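You operate a simulated robot arm through the tools that you are given. There is no shell and no other tool. Be economical: measure what you need, move in short steps, check, and stop when the job is done.

Carry out the task below with a simulated robot arm. There is one attempt and no reset: what you move stays moved.

JOB
Take the ticket with the earliest date and leave it on the shelf over the rack counter. Put the brush from the rack counter on the bay f shelf. Take the brown offcut from the bay d shelf and leave it on the packing table. Take the red cone from the packing table and leave it on the lower table. Stack the 10 heel block from the top of the plywood bench on top of the 9 heel block. Take the wax tin and put it on the mesh under the pegs. Close the grey drawer. Turn the tension knob to 2. Take the black heel from the top of the small grey table and put it on the mesh under the pegs. Fetch the steel plate and set it in the inside of the tray marked rubber. Take the shoe marked "STRETCH 2" from the free end of the stretcher table and put it on the shelf under the stretcher table. Do these in any order. Set down upright: cone.

The check looks at the end state, three seconds after you hand in, the way a careful person would. Anything else that was tipped, shoved, dropped, spilled or broken makes it a failure.

ROBOT AND FRAMES
A 7-joint arm with a two-finger parallel gripper on a trunk, on a base that drives. Base frame: it is fixed to the floor where the robot stands at the start and does not move with it; the origin is under the middle of the robot, x ahead of it, y to its left, z up. Lengths are in mm, angles in degrees, forces in N, time in s.
With the tool pointing down near the work surface it reaches from about 100 to 500 mm from the robot's upright axis, wherever it stands. Its first joint turns from -115.0 to 115.0 degrees. Places, roughly: bay F shelf [600, 900, 800]; brown offcut (6x4x2 cm) [500, 900, 1100]; brush (15x6x5 cm) [500, 0, 800]; cone [500, 2500, 1000]; grey drawer [-1800, 1200, 400]; heel [-4250, 2250, 500]; heel block [-250, 3750, 750]; inside of the tray marked RUBBER (23x22 cm) [-2320, 1060, 800]; lower table [600, 3100, 800]; mesh under the pegs (15x79 cm) [-2340, 4200, 900]; packing table [500, 2200, 800]; shelf over the rack counter [700, 300, 1400]; shelf under the stretcher table [-2800, -400, 200]; shoe [-2250, -250, 750]; steel plate (9x7x2 cm) [-2900, 1100, 800]; tension knob [-3400, 3900, 1000]; ticket [750, 250, 750]; wax tin [-2000, 1250, 500]. Payload 3.91 kg.
Tool frame: the origin (TCP) lies between the finger pads and is the grasp point; the fingertips stand 30 mm ahead of it; z points along the fingers, y is the line along which they close. The gripper opens to 110 mm. The fingers are 20 mm wide and 10 mm thick; the gripper's body (48 by 112 mm) begins 55 mm behind the TCP.
Orientation is told as [roll, pitch, yaw] about the base's x, y, z axes, in that order, counted from this pose: with the fingers straight down and closing along the base's y, the tool's x points along the base's -x, its y along +y and its z along -z.

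CONTROLS
- The arm moves only by the tool drive_tool. Its argument "rows" is a list of rows, each an object of numbers (a shift or turn left out is 0, a gripper value left out holds the last): "wx", "wy", "wz": the turn, a rotation vector about the tool's x, y, z in units of 5 degrees (1.0 is 5 degrees); "dx", "dy", "dz": the shift along the tool's x, y, z in units of 50 mm (1.0 is 50 mm); "fingers": the opening, from 0 (shut) to 1 (fully open). In form: [{"wx": .., "wy": .., "wz": .., "dx": .., "dy": .., "dz": .., "fingers": ..}, ...]. A call has 1 to 20 rows; each row shifts and turns the commanded pose from where the row before left it, along the tool's axes as they then stand. A call with a number of a shift or a turn outside -1 to 1 is refused whole. Each row takes 0.2 s and may step no farther than 50 mm and 8.6 degrees from the row before; otherwise, or with a gripper value out of range, the whole call is refused. A pose out of reach is approached as far as the arm can. The call stops where the force on the tool passes 40 N (or 10 N more than at its start, if that is more) or the arm is blocked; 0.2 s more then pass. The fingers move at their own pace (about 153 mm/s each) and stop on an object; they squeeze with about 40 N. The grip force told is the motor's: it shows also when the fingers shut on nothing. Time passes only in rows, and 0.2 s behind the last, so rows that do not move let the fingers close. It gives the time, the measured TCP pose, the force on the tool (base axes), the opening and the grip force at its end, in the units of the frame above (readings bear some noise), with the torque about the TCP (base axes, N m) and any sound that the robot's microphone picked up.
- Cameras (640 x 400 px; columns grow to the right, rows downward): "scene" is now at [223.3, 246.1, 1643.1]; the picture's right is [0.45, -0.89, 0.00], its down [-0.20, -0.10, -0.98] and it looks along [0.87, 0.44, -0.22] (base axes); focal length 214 px, centre (320, 200). "wrist" rides on the gripper at [72, 17, -103] in the tool frame; the picture's right is [-0.23, 0.97, 0.00], its down [-0.76, -0.18, -0.62] and it looks along [-0.61, -0.14, 0.78] (tool axes); focal length 222 px, centre (320, 200). There is no depth. A picture from a camera that has moved, and an enlarged one, comes with that camera's place and axes in the base frame and with its lens.
- capture(camera): a new picture of that camera. No time passes.
- slide_trunk(by): slides the trunk up (or, below 0, down) by that many mm; the arm and the scene camera ride with it, the base frame stays. It gives what a move gives, with no picture.
- base_move(legs): drives the robot by 1 to 6 legs, each [ahead, left, turn to the left] in mm, mm and degrees, along the robot's own axes; the way and the turn of a leg run together, so that a leg with both is an arc; at most 1500 mm and 180 degrees a leg. The arm and the cameras ride along, it lands a little off, and it stops where it bumps. It gives what a move gives.
- pan_tilt(pan, tilt): turns the head with the scene camera to pan (to the left, within 80 degrees either way) and tilt (down, from -29 to 69), counted from straight ahead of the robot. It gives what a move gives.
- zoom(camera, box): a new picture of the part [left, top, right, bottom] of that camera's present view, enlarged. No time passes.
- close_job(): hands the job in; it is judged then, once.

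Work in short steps. Places have to be worked out from the pictures, the camera data and where the tool is seen: move nearer, look again, correct. Check each grasp and each placing, and mend what went wrong. You have 525 turns and 292 pictures in all, those below and enlarged ones among them. Open the gripper and draw the arm clear of the work before you hand the job in, unless the task says otherwise; then end with one line.

The tools are called after "Call:" as a command line: name --argument value ..., lists and objects as JSON in quotes. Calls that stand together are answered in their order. drive_tool: Moves the arm, as the interface text tells. Its arguments: {"type":"object","properties":{"rows":{"type":"array"}},"required":["rows"]} The other tools are called the same way: slide_trunk (by) slides the trunk up or down; base_move (legs) drives the base; pan_tilt (pan, tilt) turns the head that bears the scene camera; capture (camera) takes a picture; zoom (camera, box) takes an enlarged picture of a part of a camera's view; close_job () hands the job in.

At the start:

```text
time_s: 0.0
tcp_pos: [285.8, 290.0, 1705.3]
ee_rot: [0.0, 0.1, 0.0]
contact_force: [0.1, -0.2, 0.1]
wrist_torque: [-0.01, 0.03, 0.01]
finger_gap: 109.7
grasp_force: 0.0
trunk travel left (down, up): [-945.0, 45.0]
robot x, y, heading: [-2.7, 0.9, -0.0]
head pan, tilt: [26.6, 12.8]
```

scene: 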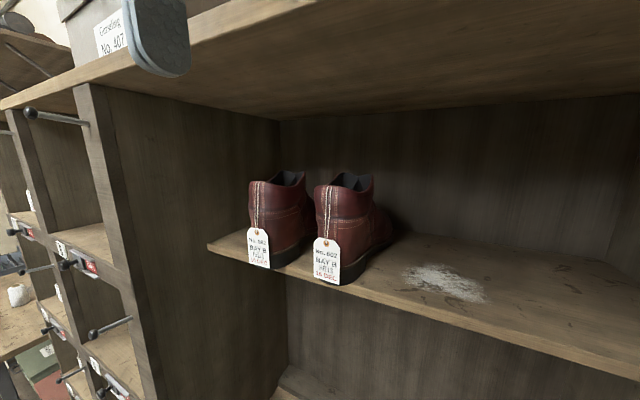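
wrist: 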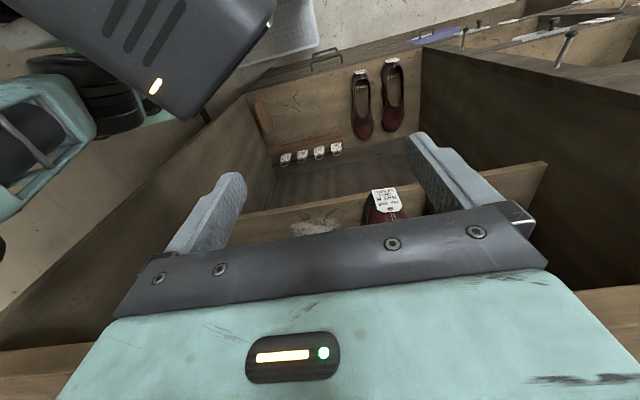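

I start by looking over the rack counter in front of the robot: tilt the head down and take a picture.

Call:
pan_tilt --pan 10 --tilt 45

Call:
capture --camera "scene"

```text
time_s: 1.0
tcp_pos: [287.1, 290.0, 1705.0]
ee_rot: [0.0, 0.0, 0.0]
contact_force: [-0.1, 0.0, -1.1]
wrist_torque: [0.01, 0.0, -0.04]
finger_gap: 110.0
grasp_force: 0.1
trunk travel left (down, up): [-945.0, 45.0]
robot x, y, heading: [3.2, 1.3, -0.3]
head pan, tilt: [10.0, 45.0]
```

```text
289 pictures are left
camera scene: at [220.0, 218.5, 1592.7], right [0.17, -0.98, 0.0], down [-0.7, -0.12, -0.71], along [0.7, 0.12, -0.71], focal length 214 px, centre (320, 200)
```

scene: 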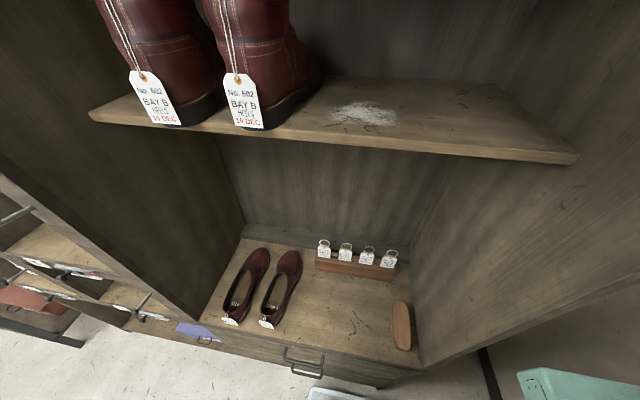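

The counter shows four tickets in a stand, the brush, and shoes; I enlarge the tickets and the counter.

Call:
zoom --camera "scene" --box '[300, 225, 420, 300]'

Call:
pan_tilt --pan 50 --tilt 35

Call:
capture --camera "scene"

```text
5.33 times, centred on (360, 262) of scene
camera zoom: at [220.0, 218.5, 1592.7], right [0.17, -0.98, 0.0], down [-0.7, -0.12, -0.71], along [0.7, 0.12, -0.71], focal length 1144 px, centre (107, -133)
```

zoom: 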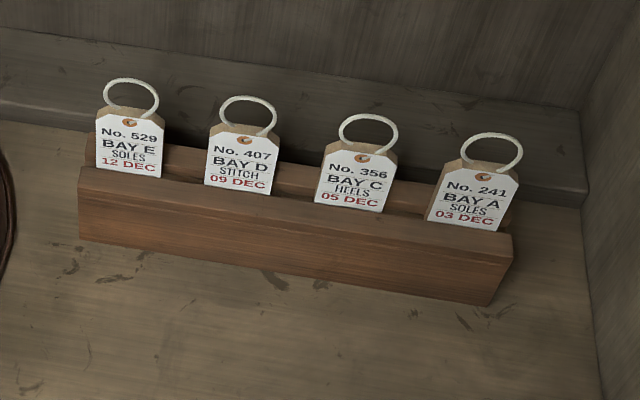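

```text
time_s: 2.0
tcp_pos: [285.7, 290.0, 1704.9]
ee_rot: [0.1, 0.0, 0.0]
contact_force: [0.7, -0.2, 0.1]
wrist_torque: [-0.01, 0.01, 0.03]
finger_gap: 110.0
grasp_force: 0.1
trunk travel left (down, up): [-945.0, 45.0]
robot x, y, heading: [-3.8, 0.3, -0.0]
head pan, tilt: [50.0, 35.0]
```

```text
287 pictures are left
camera scene: at [196.5, 271.7, 1607.5], right [0.77, -0.64, 0.0], down [-0.37, -0.44, -0.82], along [0.53, 0.63, -0.57], focal length 214 px, centre (320, 200)
```

scene: 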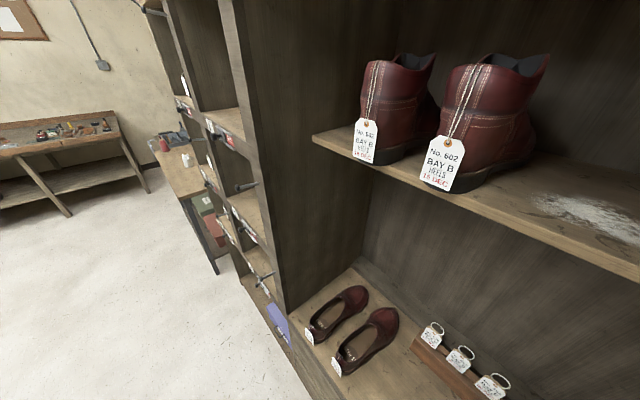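

Ticket No. 241, 03 DEC is the earliest (rightmost). I slide the trunk down to work at the counter's height and look again.

Call:
slide_trunk --by -550

Call:
pan_tilt --pan -10 --tilt 30

Call:
capture --camera "scene"

Call:
capture --camera "wrist"

```text
refused: -550 is not a number from -400 to 400
```

```text
time_s: 3.3
tcp_pos: [286.8, 290.7, 1706.6]
ee_rot: [0.1, -0.1, 0.0]
contact_force: [0.1, -0.7, -0.2]
wrist_torque: [-0.01, 0.02, 0.0]
finger_gap: 110.0
grasp_force: 0.0
trunk travel left (down, up): [-945.0, 45.0]
robot x, y, heading: [1.4, -0.7, -0.0]
head pan, tilt: [-10.0, 30.0]
```

```text
286 pictures are left
camera scene: at [228.9, 188.7, 1615.3], right [-0.17, -0.98, 0.0], down [-0.49, 0.09, -0.87], along [0.85, -0.15, -0.5], focal length 214 px, centre (320, 200)
```

scene: 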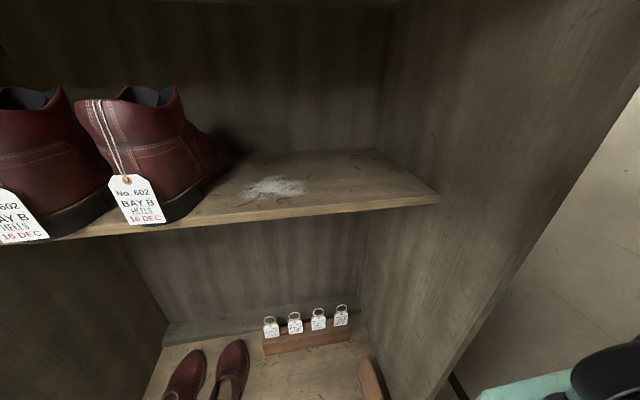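

```text
285 pictures are left
camera wrist: at [213.1, 306.2, 1808.4], right [0.23, 0.97, 0.0], down [0.76, -0.18, 0.62], along [0.61, -0.14, -0.78], focal length 222 px, centre (320, 200)
```

wrist: 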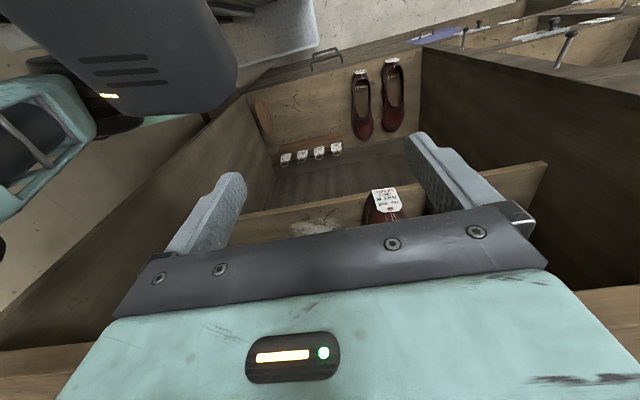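

Slide is limited to 400 per call; I go down in two steps.

Call:
slide_trunk --by -400

Call:
slide_trunk --by -200

Call:
capture --camera "scene"

Call:
capture --camera "wrist"

```text
time_s: 7.2
tcp_pos: [286.1, 290.6, 1305.2]
ee_rot: [0.2, 0.0, 0.0]
contact_force: [0.3, 0.8, 1.0]
wrist_torque: [0.0, 0.01, -0.01]
finger_gap: 110.3
grasp_force: 0.0
trunk travel left (down, up): [-545.0, 445.0]
robot x, y, heading: [-0.5, -2.9, -0.1]
head pan, tilt: [-10.0, 30.0]
```

```text
time_s: 9.3
tcp_pos: [286.4, 290.0, 1106.9]
ee_rot: [0.2, 0.0, 0.0]
contact_force: [0.1, -0.1, 0.1]
wrist_torque: [-0.02, -0.01, 0.04]
finger_gap: 109.9
grasp_force: 0.1
trunk travel left (down, up): [-345.0, 645.0]
robot x, y, heading: [0.8, -0.1, -0.1]
head pan, tilt: [-10.0, 30.0]
```

```text
284 pictures are left
camera scene: at [228.9, 188.6, 1015.3], right [-0.17, -0.98, 0.0], down [-0.49, 0.09, -0.87], along [0.85, -0.15, -0.5], focal length 214 px, centre (320, 200)
```

scene: 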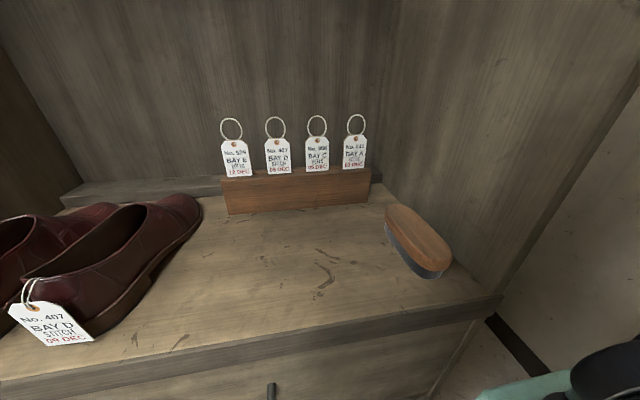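

```text
283 pictures are left
camera wrist: at [213.1, 306.2, 1208.5], right [0.23, 0.97, 0.0], down [0.76, -0.18, 0.62], along [0.61, -0.14, -0.78], focal length 222 px, centre (320, 200)
```

wrist: 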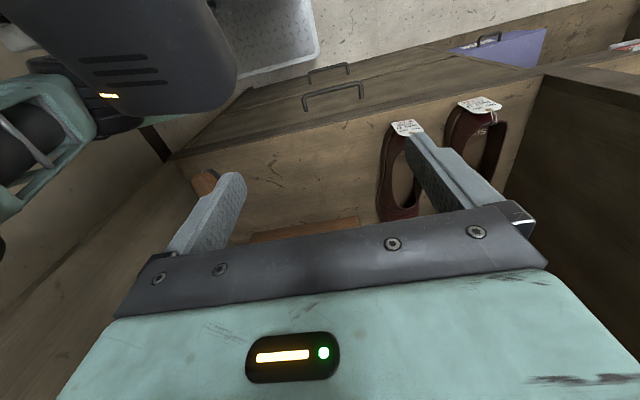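

Triangulation gives ticket ≈ [667,36,872], brush ≈ [512,-51,~745], counter edge x≈378. I look down at the base to see how much room there is ahead.

Call:
pan_tilt --pan 0 --tilt 69

Call:
capture --camera "scene"

```text
time_s: 10.4
tcp_pos: [286.2, 291.1, 1105.7]
ee_rot: [0.1, 0.1, 0.0]
contact_force: [0.2, 0.2, -0.2]
wrist_torque: [0.02, 0.0, 0.01]
finger_gap: 109.8
grasp_force: 0.0
trunk travel left (down, up): [-345.0, 645.0]
robot x, y, heading: [0.3, 0.3, -0.2]
head pan, tilt: [0.0, 68.8]
```

```text
282 pictures are left
camera scene: at [195.8, 204.3, 963.9], right [0.0, -1.0, 0.0], down [-0.93, 0.0, -0.36], along [0.36, 0.0, -0.93], focal length 214 px, centre (320, 200)
```

scene: 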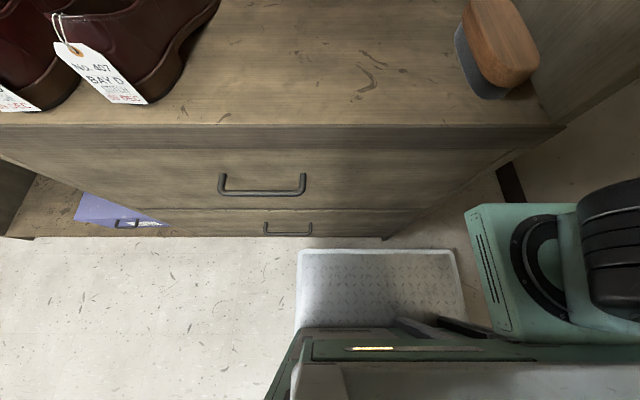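

The base front stands ~70 mm short of the counter. I drive 45 mm ahead, then look at the tickets closely.

Call:
base_move --legs '[[45, 0, 0]]'

Call:
pan_tilt --pan -15 --tilt 25

Call:
zoom --camera "scene" --box '[200, 60, 520, 260]'

```text
time_s: 11.3
tcp_pos: [328.6, 290.2, 1105.9]
ee_rot: [0.0, 0.0, 0.1]
contact_force: [-0.6, 0.2, 0.2]
wrist_torque: [0.02, 0.0, 0.0]
finger_gap: 110.0
grasp_force: 0.0
trunk travel left (down, up): [-345.0, 645.0]
robot x, y, heading: [46.5, -0.4, 0.1]
head pan, tilt: [0.0, 68.8]
```

```text
time_s: 12.4
tcp_pos: [329.4, 290.3, 1105.6]
ee_rot: [0.1, -0.1, 0.1]
contact_force: [1.3, -0.4, -0.1]
wrist_torque: [0.02, 0.0, 0.01]
finger_gap: 110.1
grasp_force: 0.1
trunk travel left (down, up): [-345.0, 645.0]
robot x, y, heading: [43.7, -3.4, 0.0]
head pan, tilt: [-15.0, 25.0]
```

```text
2.00 times, centred on (360, 160) of scene
camera zoom: at [272.4, 180.9, 1023.2], right [-0.26, -0.97, 0.0], down [-0.41, 0.11, -0.91], along [0.88, -0.23, -0.42], focal length 429 px, centre (240, 280)
```

zoom: 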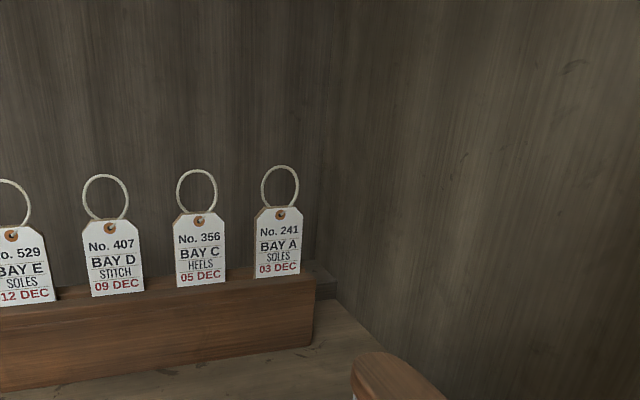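

Tag is ~46 mm wide, 80 mm spaced. I move the tool in front of it at a safe height, then tilt the fingers forward.

Call:
drive_tool --rows '[{"dy": -1, "fingers": 0.64}, {"dy": -1}, {"dy": -1}, {"dy": -1, "dx": 0}, {"dy": -1}, {"dx": -1}, {"dx": -1}, {"wy": -1}, {"wy": -1}, {"wy": -1}, {"wy": -1}, {"wy": -1}, {"wy": -1}, {"wy": -1}, {"wy": -1}, {"wy": -1}, {"wy": -1}, {"wy": -1}, {"wy": -1}]'

Call:
capture --camera "scene"

Call:
capture --camera "wrist"

```text
time_s: 16.4
tcp_pos: [448.3, 140.1, 1091.6]
ee_rot: [0.2, -60.1, 0.0]
contact_force: [-0.3, -0.3, 0.3]
wrist_torque: [0.03, 0.0, 0.01]
finger_gap: 70.2
grasp_force: 0.1
out of reach, approached as far as the arm can: row 5, 12, 14, 16, 19
trunk travel left (down, up): [-345.0, 645.0]
robot x, y, heading: [42.1, 2.8, 0.0]
head pan, tilt: [-15.0, 25.0]
```

```text
280 pictures are left
camera scene: at [272.5, 180.8, 1023.3], right [-0.26, -0.97, 0.0], down [-0.41, 0.11, -0.91], along [0.88, -0.23, -0.42], focal length 214 px, centre (320, 200)
```

scene: 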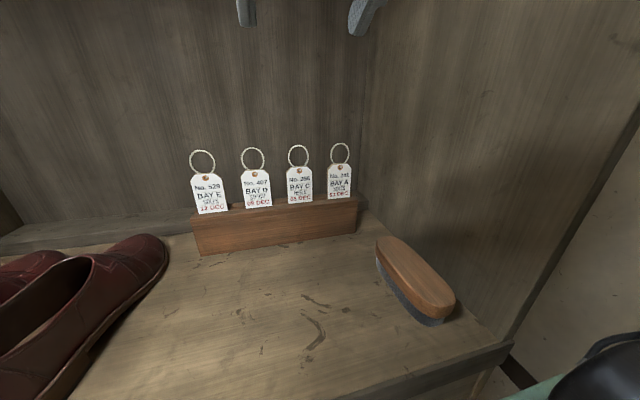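

```text
279 pictures are left
camera wrist: at [323.1, 156.5, 1079.1], right [0.11, 0.97, 0.2], down [-0.16, -0.18, 0.97], along [0.98, -0.14, 0.14], focal length 222 px, centre (320, 200)
```

wrist: 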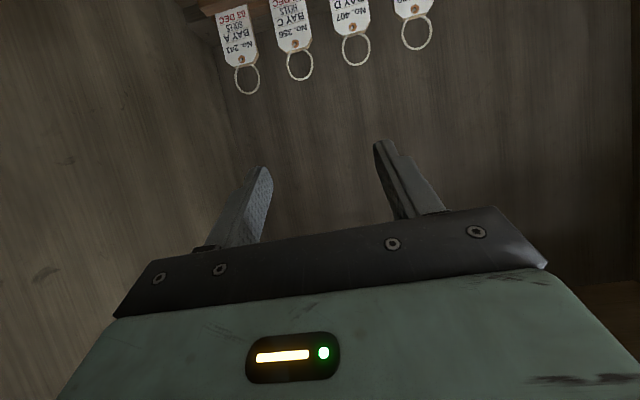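

The tilt is right (pitch −60). Now I go to a spot in front of the ticket: about [590, 37, 890].

Call:
drive_tool --rows '[{"dy": -0.52}, {"dy": -0.52}, {"dy": -0.52}, {"dy": -0.5}, {"dz": 0.89, "dx": 0.41}, {"dz": 0.89, "dx": 0.41}, {"dz": 0.89, "dx": 0.41}, {"dz": 0.89, "dx": 0.41}, {"dz": 0.89, "dx": 0.41}]'

Call:
zoom --camera "scene" --box '[200, 60, 520, 260]'

Call:
capture --camera "wrist"

```text
time_s: 18.4
tcp_pos: [586.0, 140.5, 895.0]
ee_rot: [0.1, -60.0, -0.1]
contact_force: [0.5, 0.1, 0.3]
wrist_torque: [0.0, -0.02, 0.02]
finger_gap: 70.3
grasp_force: 0.1
out of reach, approached as far as the arm can: row 1, 2, 3, 4, 5
trunk travel left (down, up): [-345.0, 645.0]
robot x, y, heading: [40.3, 1.9, 0.2]
head pan, tilt: [-15.0, 25.0]
```

```text
2.00 times, centred on (360, 160) of scene
camera zoom: at [272.4, 180.7, 1023.3], right [-0.26, -0.97, 0.0], down [-0.41, 0.11, -0.91], along [0.88, -0.23, -0.42], focal length 429 px, centre (240, 280)
```

zoom: 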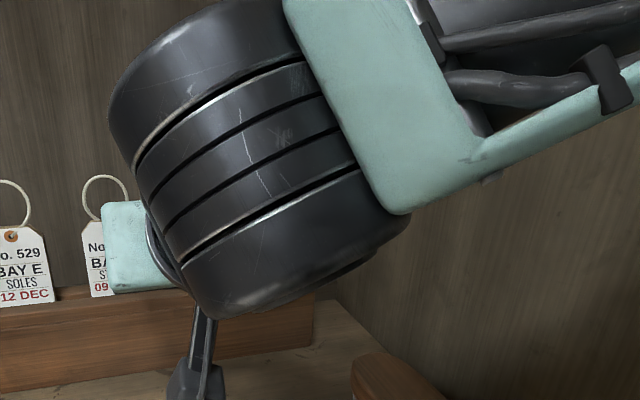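

```text
277 pictures are left
camera wrist: at [459.4, 156.4, 882.9], right [0.11, 0.97, 0.2], down [-0.16, -0.18, 0.97], along [0.98, -0.14, 0.13], focal length 222 px, centre (320, 200)
```

wrist: 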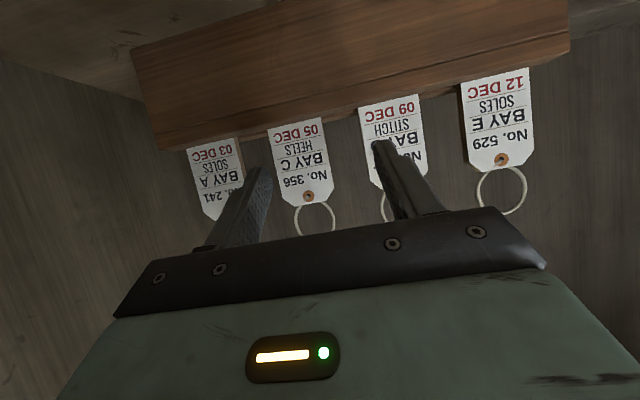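

The tool is at y=140 in front of ticket height; sideways rows were out of reach earlier. I test a small sideways step from here, after backing off a bit.

Call:
drive_tool --rows '[{"dz": -0.6}, {"dy": -0.4}, {"dy": -0.4}]'

Call:
pan_tilt --pan -50 --tilt 25

Call:
capture --camera "scene"

```text
time_s: 19.2
tcp_pos: [559.5, 99.5, 907.9]
ee_rot: [0.1, -60.0, 0.0]
contact_force: [-0.1, 0.3, 0.2]
wrist_torque: [0.02, 0.04, 0.01]
finger_gap: 70.3
grasp_force: 0.1
trunk travel left (down, up): [-345.0, 645.0]
robot x, y, heading: [43.1, 1.7, -0.1]
head pan, tilt: [-15.0, 25.0]
```

```text
time_s: 20.2
tcp_pos: [559.9, 100.3, 907.8]
ee_rot: [0.1, -60.1, 0.0]
contact_force: [0.1, 0.2, -0.2]
wrist_torque: [-0.02, 0.0, 0.0]
finger_gap: 70.2
grasp_force: 0.1
trunk travel left (down, up): [-345.0, 645.0]
robot x, y, heading: [47.6, 4.2, -0.1]
head pan, tilt: [-50.0, 25.0]
```

```text
276 pictures are left
camera scene: at [242.8, 134.1, 1023.3], right [-0.76, -0.64, 0.0], down [-0.27, 0.32, -0.91], along [0.58, -0.69, -0.42], focal length 214 px, centre (320, 200)
```

scene: 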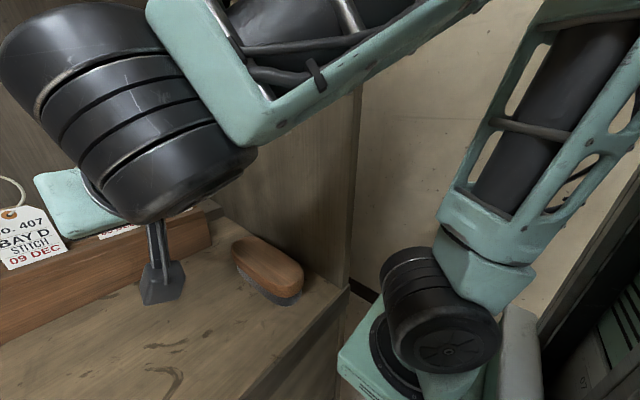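

Sideways works here. I continue to y≈37.

Call:
drive_tool --rows '[{"dy": -0.42}, {"dy": -0.42}, {"dy": -0.42}]'

Call:
capture --camera "wrist"

Call:
capture --camera "scene"

```text
time_s: 21.0
tcp_pos: [568.0, 62.8, 884.7]
ee_rot: [0.2, -60.1, 0.0]
contact_force: [-0.2, 0.4, 0.3]
wrist_torque: [0.01, -0.01, -0.02]
finger_gap: 70.4
grasp_force: 0.0
out of reach, approached as far as the arm can: row 2, 3
trunk travel left (down, up): [-345.0, 645.0]
robot x, y, heading: [46.5, 0.2, 0.3]
head pan, tilt: [-50.0, 25.0]
```

```text
275 pictures are left
camera wrist: at [441.7, 79.0, 871.9], right [0.11, 0.97, 0.2], down [-0.16, -0.18, 0.97], along [0.98, -0.14, 0.13], focal length 222 px, centre (320, 200)
```

wrist: 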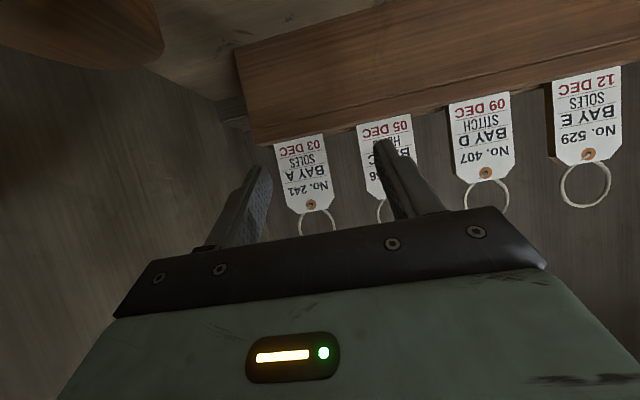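

```text
274 pictures are left
camera scene: at [242.7, 134.1, 1023.3], right [-0.77, -0.64, 0.0], down [-0.27, 0.32, -0.91], along [0.58, -0.69, -0.42], focal length 214 px, centre (320, 200)
```

scene: 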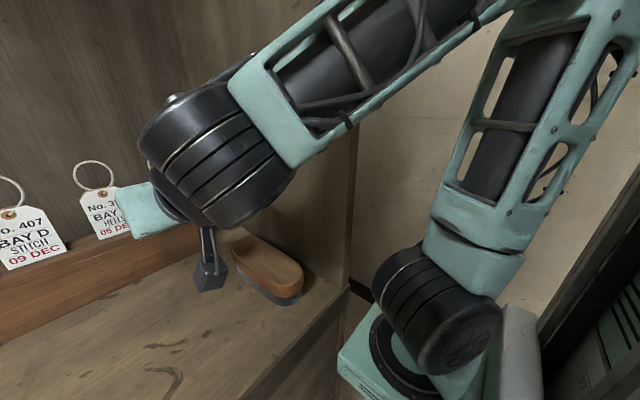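

Moving forward lengthens the arm, so sideways should become reachable; I step 30 mm ahead, then sideways 26 mm.

Call:
drive_tool --rows '[{"dz": 0.52, "dx": -0.3}, {"dy": -0.26}, {"dy": -0.26}]'

Call:
capture --camera "wrist"

```text
time_s: 21.8
tcp_pos: [598.4, 36.9, 882.3]
ee_rot: [0.1, -60.0, 0.1]
contact_force: [0.2, -1.0, 0.4]
wrist_torque: [0.01, 0.0, 0.0]
finger_gap: 70.3
grasp_force: 0.0
trunk travel left (down, up): [-345.0, 645.0]
robot x, y, heading: [46.1, -0.7, 0.1]
head pan, tilt: [-50.0, 25.0]
```

```text
273 pictures are left
camera wrist: at [471.5, 52.4, 870.2], right [0.11, 0.97, 0.2], down [-0.16, -0.18, 0.97], along [0.98, -0.14, 0.13], focal length 222 px, centre (320, 200)
```

wrist: 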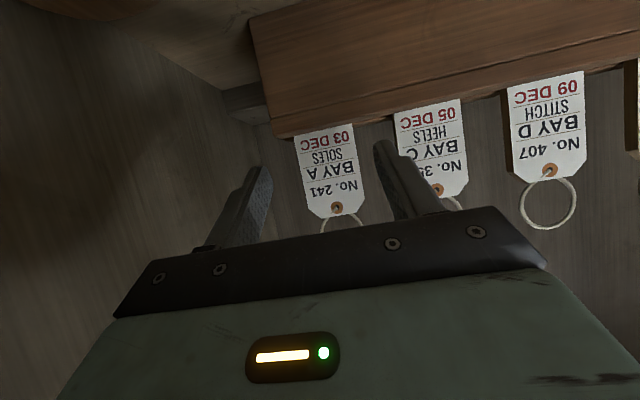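

Ticket triangulates at [667, 40, 872]. I shift 3 mm left, go 55 mm ahead and close.

Call:
drive_tool --rows '[{"dy": 0.06}, {"dz": 0.48, "dx": -0.27}, {"dz": 0.48, "dx": -0.27}]'

Call:
capture --camera "wrist"

```text
time_s: 22.6
tcp_pos: [644.3, 43.3, 887.1]
ee_rot: [0.0, -60.2, 0.4]
contact_force: [0.1, 0.3, -0.4]
wrist_torque: [-0.01, 0.01, 0.01]
finger_gap: 70.4
grasp_force: 0.0
trunk travel left (down, up): [-345.0, 645.0]
robot x, y, heading: [42.5, -0.1, -0.0]
head pan, tilt: [-50.0, 25.0]
```

```text
272 pictures are left
camera wrist: at [518.9, 58.3, 874.3], right [0.1, 0.97, 0.2], down [-0.16, -0.18, 0.97], along [0.98, -0.13, 0.14], focal length 222 px, centre (320, 200)
```

wrist: 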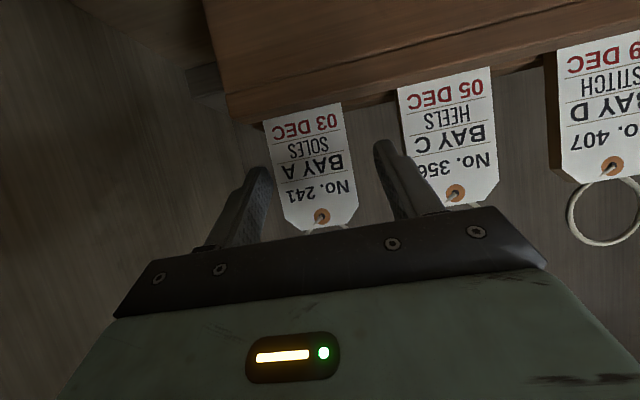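

The tag is between the fingers at depth ~650; I centre by 5 mm and close.

Call:
drive_tool --rows '[{"dy": -0.1}, {"fingers": 0}, {"fingers": 0}, {"fingers": 0}]'

Call:
capture --camera "wrist"

```text
time_s: 23.6
tcp_pos: [646.3, 41.3, 886.5]
ee_rot: [-0.5, -60.2, 1.1]
contact_force: [-0.3, -0.1, 0.2]
wrist_torque: [-0.04, 0.01, -0.02]
finger_gap: 46.4
grasp_force: 40.2
trunk travel left (down, up): [-345.0, 645.0]
robot x, y, heading: [44.4, 1.8, -0.2]
head pan, tilt: [-50.0, 25.0]
```

```text
271 pictures are left
camera wrist: at [520.4, 56.0, 873.5], right [0.1, 0.98, 0.19], down [-0.16, -0.17, 0.97], along [0.98, -0.13, 0.14], focal length 222 px, centre (320, 200)
```

wrist: 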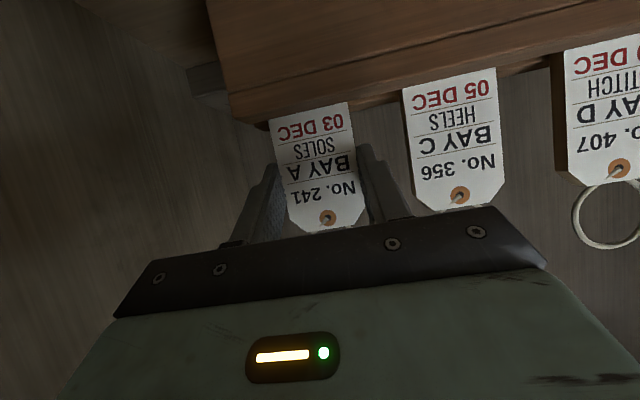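

Held at 46 mm. I lift straight up 80 mm.

Call:
drive_tool --rows '[{"dz": -0.2, "dx": -0.35}, {"dz": -0.2, "dx": -0.35}, {"dz": -0.2, "dx": -0.35}, {"dz": -0.2, "dx": -0.35}, {"dz": -0.2, "dx": -0.35}]'

Call:
capture --camera "wrist"

```text
time_s: 24.8
tcp_pos: [652.2, 33.4, 984.9]
ee_rot: [-0.1, -60.1, 0.1]
contact_force: [0.2, -0.1, -0.5]
wrist_torque: [0.01, -0.03, 0.01]
finger_gap: 46.2
grasp_force: 40.2
trunk travel left (down, up): [-345.0, 645.0]
robot x, y, heading: [42.5, 0.3, 0.2]
head pan, tilt: [-50.0, 25.0]
```

```text
270 pictures are left
camera wrist: at [526.0, 50.2, 973.8], right [0.11, 0.97, 0.2], down [-0.16, -0.18, 0.97], along [0.98, -0.14, 0.14], focal length 222 px, centre (320, 200)
```

wrist: 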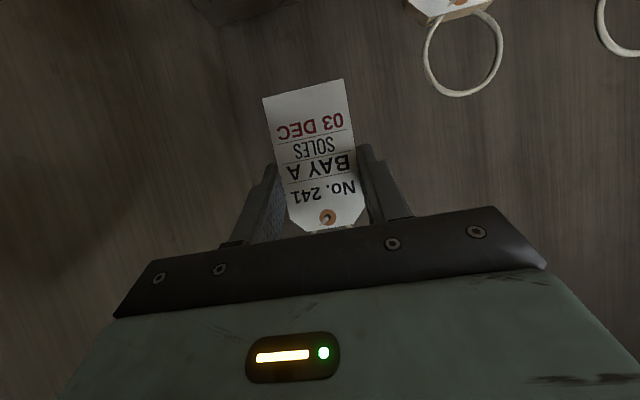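

Ticket is free of the stand. I back the base 250 mm and raise the trunk to the shelf's height.

Call:
base_move --legs '[[-250, 0, 0]]'

Call:
slide_trunk --by 400

Call:
slide_trunk --by 100

Call:
pan_tilt --pan -20 --tilt 15

Call:
capture --camera "scene"

Call:
capture --camera "wrist"

```text
time_s: 26.6
tcp_pos: [397.7, 36.5, 984.7]
ee_rot: [0.1, -60.0, 0.4]
contact_force: [-0.6, 1.1, -0.3]
wrist_torque: [0.02, -0.02, -0.03]
finger_gap: 46.3
grasp_force: 39.9
trunk travel left (down, up): [-345.0, 645.0]
robot x, y, heading: [-210.1, 2.5, 0.5]
head pan, tilt: [-50.0, 25.0]
```

```text
time_s: 30.5
tcp_pos: [397.2, 36.6, 1386.0]
ee_rot: [0.1, -60.1, 0.2]
contact_force: [0.2, -0.2, -0.9]
wrist_torque: [0.02, -0.02, -0.02]
finger_gap: 46.2
grasp_force: 39.8
trunk travel left (down, up): [-745.0, 245.0]
robot x, y, heading: [-207.9, -1.1, 0.5]
head pan, tilt: [-50.0, 25.0]
```

```text
time_s: 31.8
tcp_pos: [396.3, 36.4, 1485.2]
ee_rot: [0.1, -60.0, 0.3]
contact_force: [0.2, 0.2, -0.3]
wrist_torque: [-0.01, 0.01, 0.01]
finger_gap: 46.3
grasp_force: 39.9
trunk travel left (down, up): [-845.0, 145.0]
robot x, y, heading: [-208.1, -0.8, 0.3]
head pan, tilt: [-50.0, 25.0]
```

```text
time_s: 32.8
tcp_pos: [397.5, 34.8, 1484.6]
ee_rot: [0.1, -60.0, 0.3]
contact_force: [0.2, -0.1, -0.1]
wrist_torque: [0.01, 0.03, 0.02]
finger_gap: 46.1
grasp_force: 40.0
trunk travel left (down, up): [-845.0, 145.0]
robot x, y, heading: [-213.2, -2.3, 0.4]
head pan, tilt: [-20.0, 15.0]
```

```text
269 pictures are left
camera scene: at [14.9, 172.9, 1539.5], right [-0.34, -0.94, 0.0], down [-0.24, 0.09, -0.97], along [0.91, -0.32, -0.26], focal length 214 px, centre (320, 200)
```

scene: 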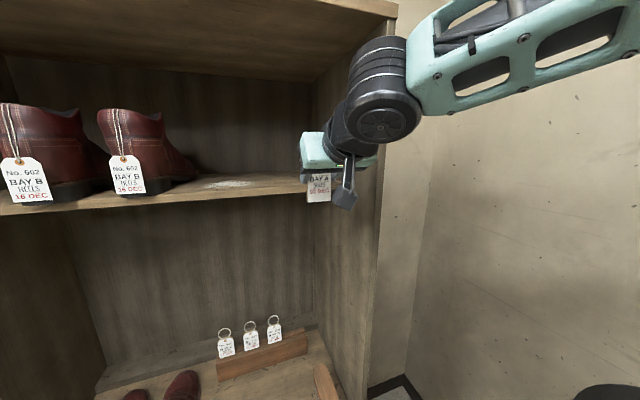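

```text
268 pictures are left
camera wrist: at [270.9, 51.4, 1473.0], right [0.11, 0.97, 0.2], down [-0.16, -0.18, 0.97], along [0.98, -0.13, 0.13], focal length 222 px, centre (320, 200)
```

wrist: 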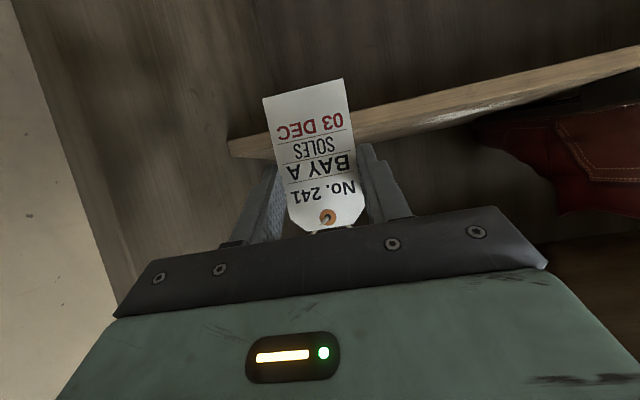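

Shelf top ≈ z 1430, front edge x≈525. I tip the tool 15° more downward (so the tag will fall away from the edge), raise a little, and drive in.

Call:
drive_tool --rows '[{"wy": 1}, {"wy": 1}, {"wy": 1}]'

Call:
slide_trunk --by 30

Call:
base_move --legs '[[245, 0, 0]]'

Call:
capture --camera "wrist"

Call:
capture --camera "scene"

```text
time_s: 33.6
tcp_pos: [395.1, 36.1, 1483.9]
ee_rot: [0.1, -44.9, 0.4]
contact_force: [0.0, 0.6, -0.6]
wrist_torque: [0.01, 0.02, 0.0]
finger_gap: 46.7
grasp_force: 40.4
trunk travel left (down, up): [-845.0, 145.0]
robot x, y, heading: [-212.5, -2.7, 0.5]
head pan, tilt: [-20.0, 15.0]
```

```text
time_s: 34.3
tcp_pos: [396.5, 37.8, 1514.6]
ee_rot: [0.1, -45.0, 0.3]
contact_force: [0.1, -0.3, -1.7]
wrist_torque: [-0.01, 0.0, -0.02]
finger_gap: 46.6
grasp_force: 40.2
trunk travel left (down, up): [-875.0, 115.0]
robot x, y, heading: [-212.1, 1.6, 0.4]
head pan, tilt: [-20.0, 15.0]
```

```text
time_s: 36.3
tcp_pos: [635.5, 43.3, 1515.8]
ee_rot: [0.1, -45.2, 0.8]
contact_force: [-0.3, 0.8, 0.2]
wrist_torque: [0.0, -0.01, -0.01]
finger_gap: 46.4
grasp_force: 39.6
trunk travel left (down, up): [-875.0, 115.0]
robot x, y, heading: [31.2, -1.3, 0.6]
head pan, tilt: [-20.0, 15.0]
stopped in leg 1: the robot was blocked; the commanded pose is now the measured one
```

```text
267 pictures are left
camera wrist: at [509.9, 58.4, 1537.2], right [0.14, 0.98, 0.16], down [0.1, -0.18, 0.98], along [0.98, -0.13, -0.12], focal length 222 px, centre (320, 200)
```

wrist: 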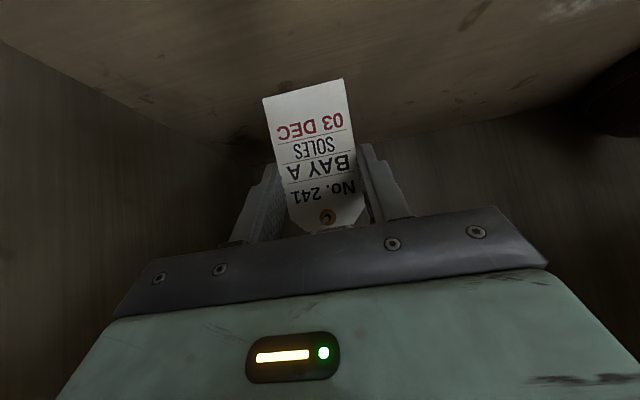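

```text
266 pictures are left
camera scene: at [254.8, 177.1, 1569.6], right [-0.33, -0.94, 0.0], down [-0.24, 0.09, -0.97], along [0.91, -0.32, -0.26], focal length 214 px, centre (320, 200)
```

scene: 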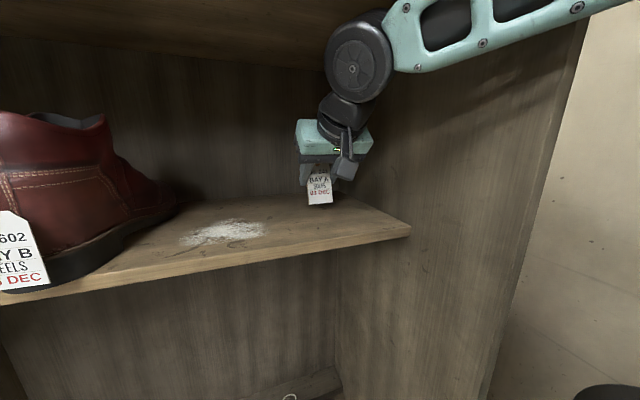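

Tag is above the shelf. I lower with the trunk until it nearly touches.

Call:
slide_trunk --by -25

Call:
zoom --camera "scene" --box '[220, 120, 420, 245]'

```text
time_s: 37.0
tcp_pos: [636.3, 43.0, 1495.1]
ee_rot: [0.4, -45.7, 0.7]
contact_force: [5.9, 4.2, 30.9]
wrist_torque: [-0.02, -0.33, 0.05]
finger_gap: 46.3
grasp_force: 39.6
trunk travel left (down, up): [-850.0, 140.0]
robot x, y, heading: [29.2, 1.5, 0.5]
head pan, tilt: [-20.0, 15.0]
```

```text
3.20 times, centred on (320, 182) of scene
camera zoom: at [254.0, 176.9, 1545.0], right [-0.33, -0.94, 0.0], down [-0.24, 0.09, -0.97], along [0.91, -0.32, -0.26], focal length 686 px, centre (320, 256)
```

zoom: 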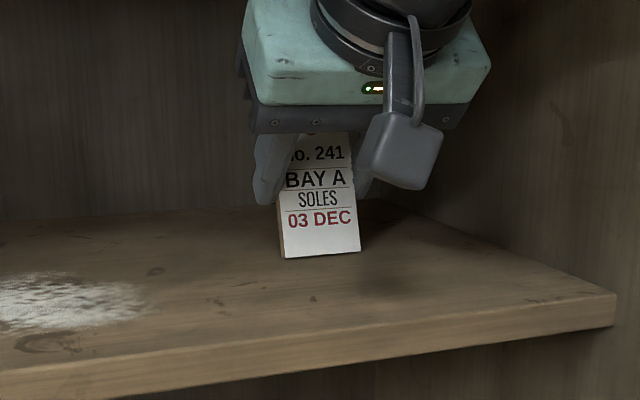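

It touches the shelf. I ease up 4 mm and open.

Call:
slide_trunk --by 5

Call:
drive_tool --rows '[{"fingers": 0.7}, {}, {}, {}]'

Call:
zoom --camera "scene" --box '[220, 120, 420, 245]'

```text
time_s: 37.5
tcp_pos: [635.0, 44.4, 1495.2]
ee_rot: [-0.1, -45.0, 0.9]
contact_force: [-0.9, 1.1, 13.5]
wrist_torque: [0.09, 0.05, 0.03]
finger_gap: 46.2
grasp_force: 40.5
trunk travel left (down, up): [-855.0, 135.0]
robot x, y, heading: [31.2, -0.9, 0.6]
head pan, tilt: [-20.0, 15.0]
```

```text
time_s: 38.5
tcp_pos: [635.4, 43.7, 1495.0]
ee_rot: [0.0, -45.1, 0.7]
contact_force: [0.1, 0.2, -0.7]
wrist_torque: [-0.02, -0.01, -0.01]
finger_gap: 77.1
grasp_force: 0.1
trunk travel left (down, up): [-855.0, 135.0]
robot x, y, heading: [26.7, 1.1, 0.8]
head pan, tilt: [-20.0, 15.0]
```

```text
3.20 times, centred on (320, 182) of scene
camera zoom: at [255.2, 177.7, 1549.3], right [-0.33, -0.94, 0.0], down [-0.24, 0.09, -0.97], along [0.91, -0.32, -0.26], focal length 686 px, centre (320, 256)
```

zoom: 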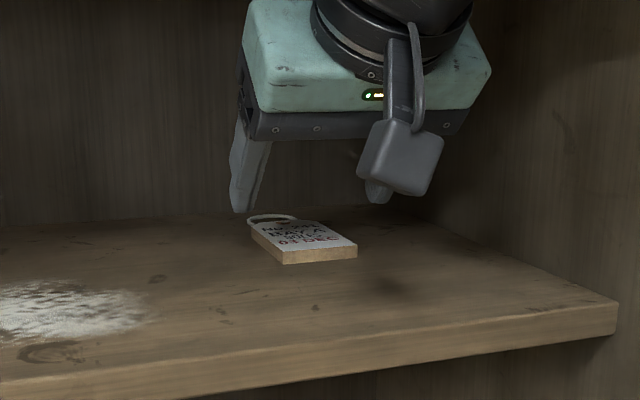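

Ticket lies flat on the shelf. I back out, and point the tool straight down for the brush.

Call:
base_move --legs '[[-250, 0, 0]]'

Call:
slide_trunk --by -400

Call:
slide_trunk --by -100

Call:
drive_tool --rows '[{"wy": 1, "fingers": 0.9}, {"wy": 1}, {"wy": 1}, {"wy": 1}, {"wy": 1}, {"wy": 1}, {"wy": 1}, {"wy": 1}, {"wy": 1}]'

Call:
pan_tilt --pan -20 --tilt 30

Call:
capture --camera "scene"

```text
time_s: 40.3
tcp_pos: [386.9, 40.0, 1496.3]
ee_rot: [0.1, -45.1, 0.7]
contact_force: [-0.2, 0.1, 0.6]
wrist_torque: [0.01, -0.02, 0.0]
finger_gap: 76.5
grasp_force: 0.1
trunk travel left (down, up): [-855.0, 135.0]
robot x, y, heading: [-218.1, 1.0, 0.6]
head pan, tilt: [-20.0, 15.0]
```

```text
time_s: 44.2
tcp_pos: [385.6, 39.9, 1096.2]
ee_rot: [0.2, -45.1, 0.7]
contact_force: [0.6, 1.1, 0.5]
wrist_torque: [0.02, 0.0, 0.01]
finger_gap: 77.0
grasp_force: 0.1
trunk travel left (down, up): [-455.0, 535.0]
robot x, y, heading: [-219.2, -1.0, 0.4]
head pan, tilt: [-20.0, 15.0]
```

```text
time_s: 45.5
tcp_pos: [385.4, 39.9, 995.7]
ee_rot: [0.1, -45.0, 0.7]
contact_force: [-0.1, 0.5, -0.2]
wrist_torque: [-0.04, 0.01, 0.0]
finger_gap: 77.1
grasp_force: 0.1
trunk travel left (down, up): [-355.0, 635.0]
robot x, y, heading: [-218.6, 0.9, 0.6]
head pan, tilt: [-20.0, 15.0]
```

```text
time_s: 47.5
tcp_pos: [386.2, 38.8, 997.2]
ee_rot: [0.0, -0.1, 0.8]
contact_force: [-0.4, -0.6, 0.7]
wrist_torque: [-0.02, 0.01, -0.02]
finger_gap: 99.1
grasp_force: 0.1
trunk travel left (down, up): [-355.0, 635.0]
robot x, y, heading: [-220.3, 0.8, 0.8]
head pan, tilt: [-20.0, 15.0]
```

```text
time_s: 48.3
tcp_pos: [385.8, 38.5, 996.8]
ee_rot: [0.3, -0.1, 0.8]
contact_force: [0.1, 0.0, -1.0]
wrist_torque: [0.0, -0.02, -0.01]
finger_gap: 99.0
grasp_force: 0.1
trunk travel left (down, up): [-355.0, 635.0]
robot x, y, heading: [-222.1, 1.2, 0.5]
head pan, tilt: [-20.0, 30.0]
```

```text
263 pictures are left
camera scene: at [2.9, 174.5, 1025.4], right [-0.33, -0.94, 0.0], down [-0.47, 0.17, -0.87], along [0.82, -0.29, -0.5], focal length 214 px, centre (320, 200)
```

scene: 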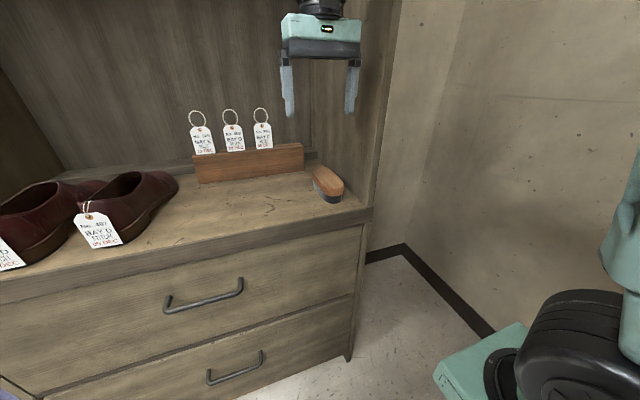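

I bring the arm sideways above the brush's line (y≈-51) before driving forward.

Call:
drive_tool --rows '[{"dy": -0.45}, {"dy": -0.45}, {"dy": -0.45}, {"dy": -0.45}, {"dx": 0.5}, {"dx": 0.5}]'

```text
time_s: 49.1
tcp_pos: [384.2, -12.0, 994.1]
ee_rot: [0.9, -0.4, 2.3]
contact_force: [1.0, 24.0, 4.2]
wrist_torque: [-1.81, 0.14, -0.11]
finger_gap: 87.1
grasp_force: 0.0
trunk travel left (down, up): [-355.0, 635.0]
robot x, y, heading: [-222.5, 0.8, 0.6]
head pan, tilt: [-20.0, 30.0]
stopped in row 4: the force on the tool passed its limit at 62 N (the readings are from after the stop); the commanded pose is now the measured one
```

The right finger touched the side panel (inner face y≈-75), so space beside the brush is tight. I back off and look at the brush closely.

Call:
drive_tool --rows '[{"dy": 0.5}, {"dy": 0.5}]'

Call:
zoom --camera "scene" --box '[270, 140, 400, 221]'

Call:
capture --camera "wrist"

```text
time_s: 49.7
tcp_pos: [382.2, 29.5, 996.2]
ee_rot: [0.5, -0.2, 1.7]
contact_force: [-0.3, 0.5, 0.8]
wrist_torque: [-0.02, -0.02, 0.0]
finger_gap: 99.1
grasp_force: 0.0
trunk travel left (down, up): [-355.0, 635.0]
robot x, y, heading: [-219.6, 3.0, 0.8]
head pan, tilt: [-20.0, 30.0]
```

```text
4.92 times, centred on (335, 180) of scene
camera zoom: at [2.8, 174.9, 1025.3], right [-0.33, -0.94, 0.0], down [-0.47, 0.17, -0.87], along [0.82, -0.29, -0.5], focal length 1056 px, centre (246, 296)
```

zoom: 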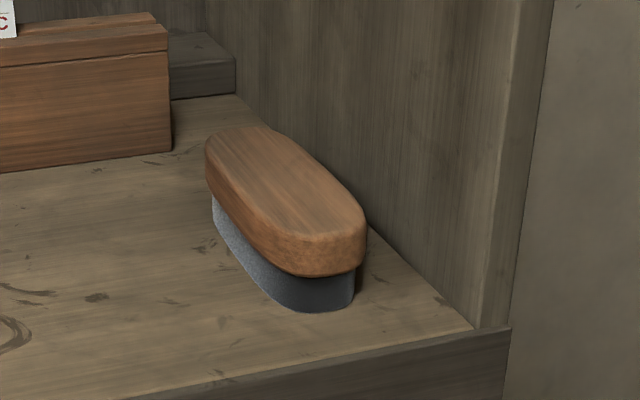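

```text
261 pictures are left
camera wrist: at [308.8, 42.9, 1099.1], right [0.2, 0.98, 0.01], down [0.76, -0.16, 0.62], along [0.61, -0.12, -0.78], focal length 222 px, centre (320, 200)
```

wrist: 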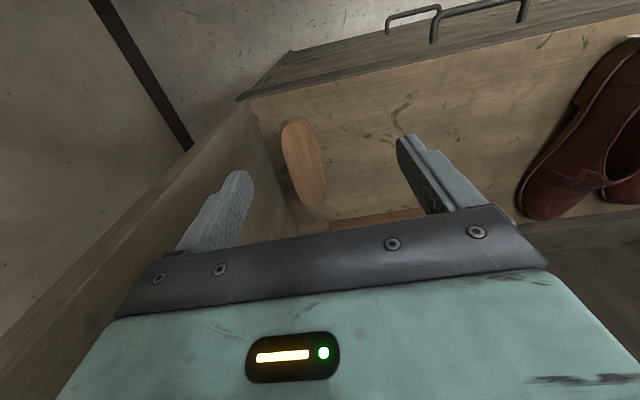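

Refined: counter z≈764, brush centre ≈ [475,-9], yaw ≈ -7°, gap to panel ≈ 30 mm. I yaw, shift to y≈0, and drive 93 mm ahead.

Call:
drive_tool --rows '[{"wz": 0.9, "fingers": 0.78}, {"wz": 0.85}, {"dy": -0.3}, {"dy": -0.3}]'

Call:
base_move --legs '[[93, 0, 0]]'

Call:
drive_tool --rows '[{"dz": 0.9}, {"dz": 0.9}]'

Call:
capture --camera "wrist"

Call:
capture --camera "scene"

```text
time_s: 50.7
tcp_pos: [379.4, 3.4, 996.2]
ee_rot: [0.7, -0.2, -6.8]
contact_force: [0.2, 0.8, 0.0]
wrist_torque: [-0.01, -0.03, 0.0]
finger_gap: 85.8
grasp_force: 0.1
trunk travel left (down, up): [-355.0, 635.0]
robot x, y, heading: [-218.3, -2.1, 0.6]
head pan, tilt: [-20.0, 30.0]
```

```text
time_s: 51.8
tcp_pos: [473.0, 3.7, 993.6]
ee_rot: [0.7, -0.2, -6.9]
contact_force: [0.8, 1.2, -0.4]
wrist_torque: [-0.03, -0.01, -0.01]
finger_gap: 85.7
grasp_force: 0.1
trunk travel left (down, up): [-355.0, 635.0]
robot x, y, heading: [-127.5, 5.3, 0.8]
head pan, tilt: [-20.0, 30.0]
```

```text
time_s: 52.4
tcp_pos: [472.8, 5.0, 903.1]
ee_rot: [0.7, -0.2, -6.9]
contact_force: [0.1, -0.5, -0.6]
wrist_torque: [0.04, 0.01, -0.02]
finger_gap: 85.5
grasp_force: 0.1
trunk travel left (down, up): [-355.0, 635.0]
robot x, y, heading: [-126.6, 3.1, 0.7]
head pan, tilt: [-20.0, 30.0]
```

```text
260 pictures are left
camera wrist: at [402.2, 28.5, 1006.0], right [0.34, 0.94, 0.01], down [0.73, -0.27, 0.62], along [0.59, -0.2, -0.78], focal length 222 px, centre (320, 200)
```

wrist: 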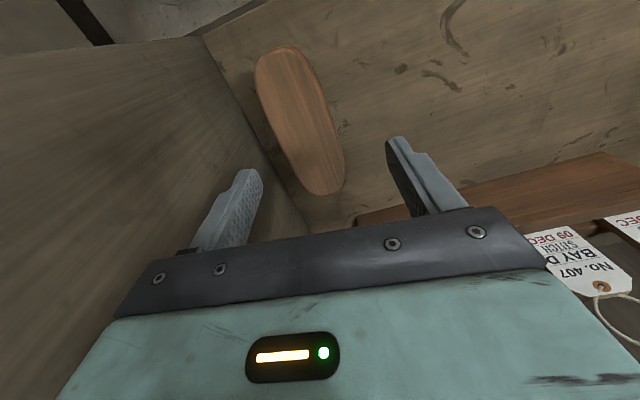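

```text
259 pictures are left
camera scene: at [95.4, 176.1, 1025.4], right [-0.33, -0.94, 0.0], down [-0.47, 0.17, -0.87], along [0.82, -0.29, -0.5], focal length 214 px, centre (320, 200)
```

scene: 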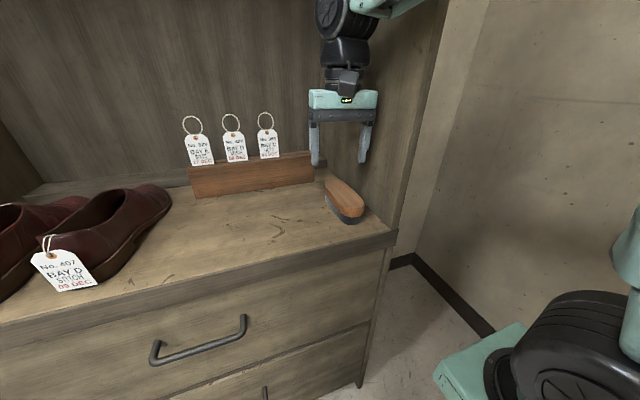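

Brush centre ≈ [473,-7], aligned with the gripper. I shift 4 mm right and descend to z≈803.

Call:
drive_tool --rows '[{"dy": -0.09, "dz": 0.5}, {"dz": 0.5}, {"dz": 0.5}, {"dz": 0.5}]'

Call:
capture --camera "wrist"

```text
time_s: 53.4
tcp_pos: [471.8, 1.2, 803.2]
ee_rot: [0.7, -0.2, -6.8]
contact_force: [-0.6, 0.0, -0.1]
wrist_torque: [0.02, 0.01, 0.01]
finger_gap: 85.7
grasp_force: 0.1
trunk travel left (down, up): [-355.0, 635.0]
robot x, y, heading: [-128.6, 0.7, 0.7]
head pan, tilt: [-20.0, 30.0]
```

```text
258 pictures are left
camera wrist: at [400.7, 25.3, 906.6], right [0.34, 0.94, 0.01], down [0.73, -0.27, 0.62], along [0.59, -0.2, -0.78], focal length 222 px, centre (320, 200)
```

wrist: 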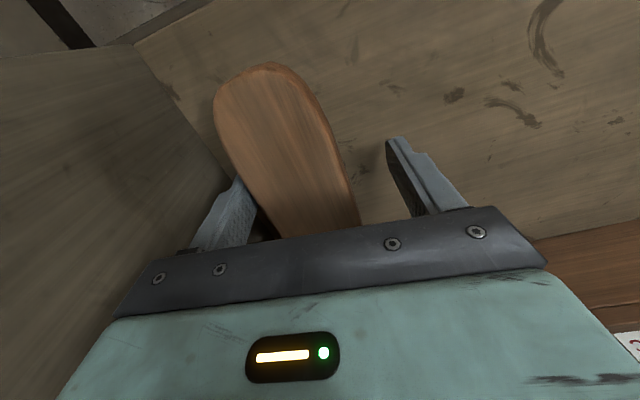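

Right finger sits in the gap beside the brush; I close and lift a bit.

Call:
drive_tool --rows '[{"fingers": 0}, {}, {}, {}, {"dz": -0.5}, {"dz": -0.5}, {"dz": -1}, {"dz": -1}]'

Call:
capture --camera "wrist"

```text
time_s: 55.2
tcp_pos: [471.2, -0.3, 954.6]
ee_rot: [0.7, -0.2, -6.9]
contact_force: [0.2, 0.5, -1.6]
wrist_torque: [-0.01, 0.01, 0.01]
finger_gap: 55.5
grasp_force: 40.1
trunk travel left (down, up): [-355.0, 635.0]
robot x, y, heading: [-124.7, -1.2, 0.4]
head pan, tilt: [-20.0, 30.0]
```

```text
257 pictures are left
camera wrist: at [400.1, 23.1, 1057.6], right [0.34, 0.94, 0.01], down [0.73, -0.27, 0.62], along [0.59, -0.2, -0.78], focal length 222 px, centre (320, 200)
```

wrist: 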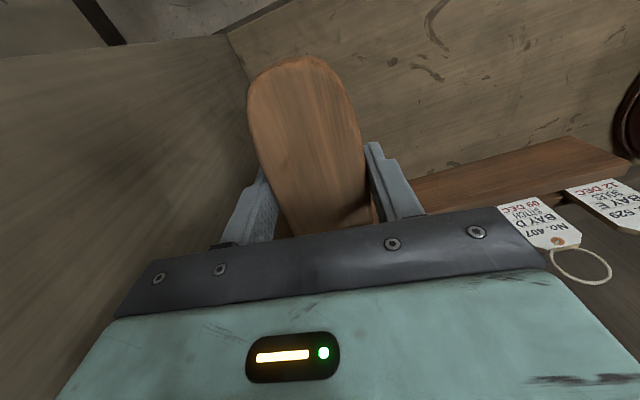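

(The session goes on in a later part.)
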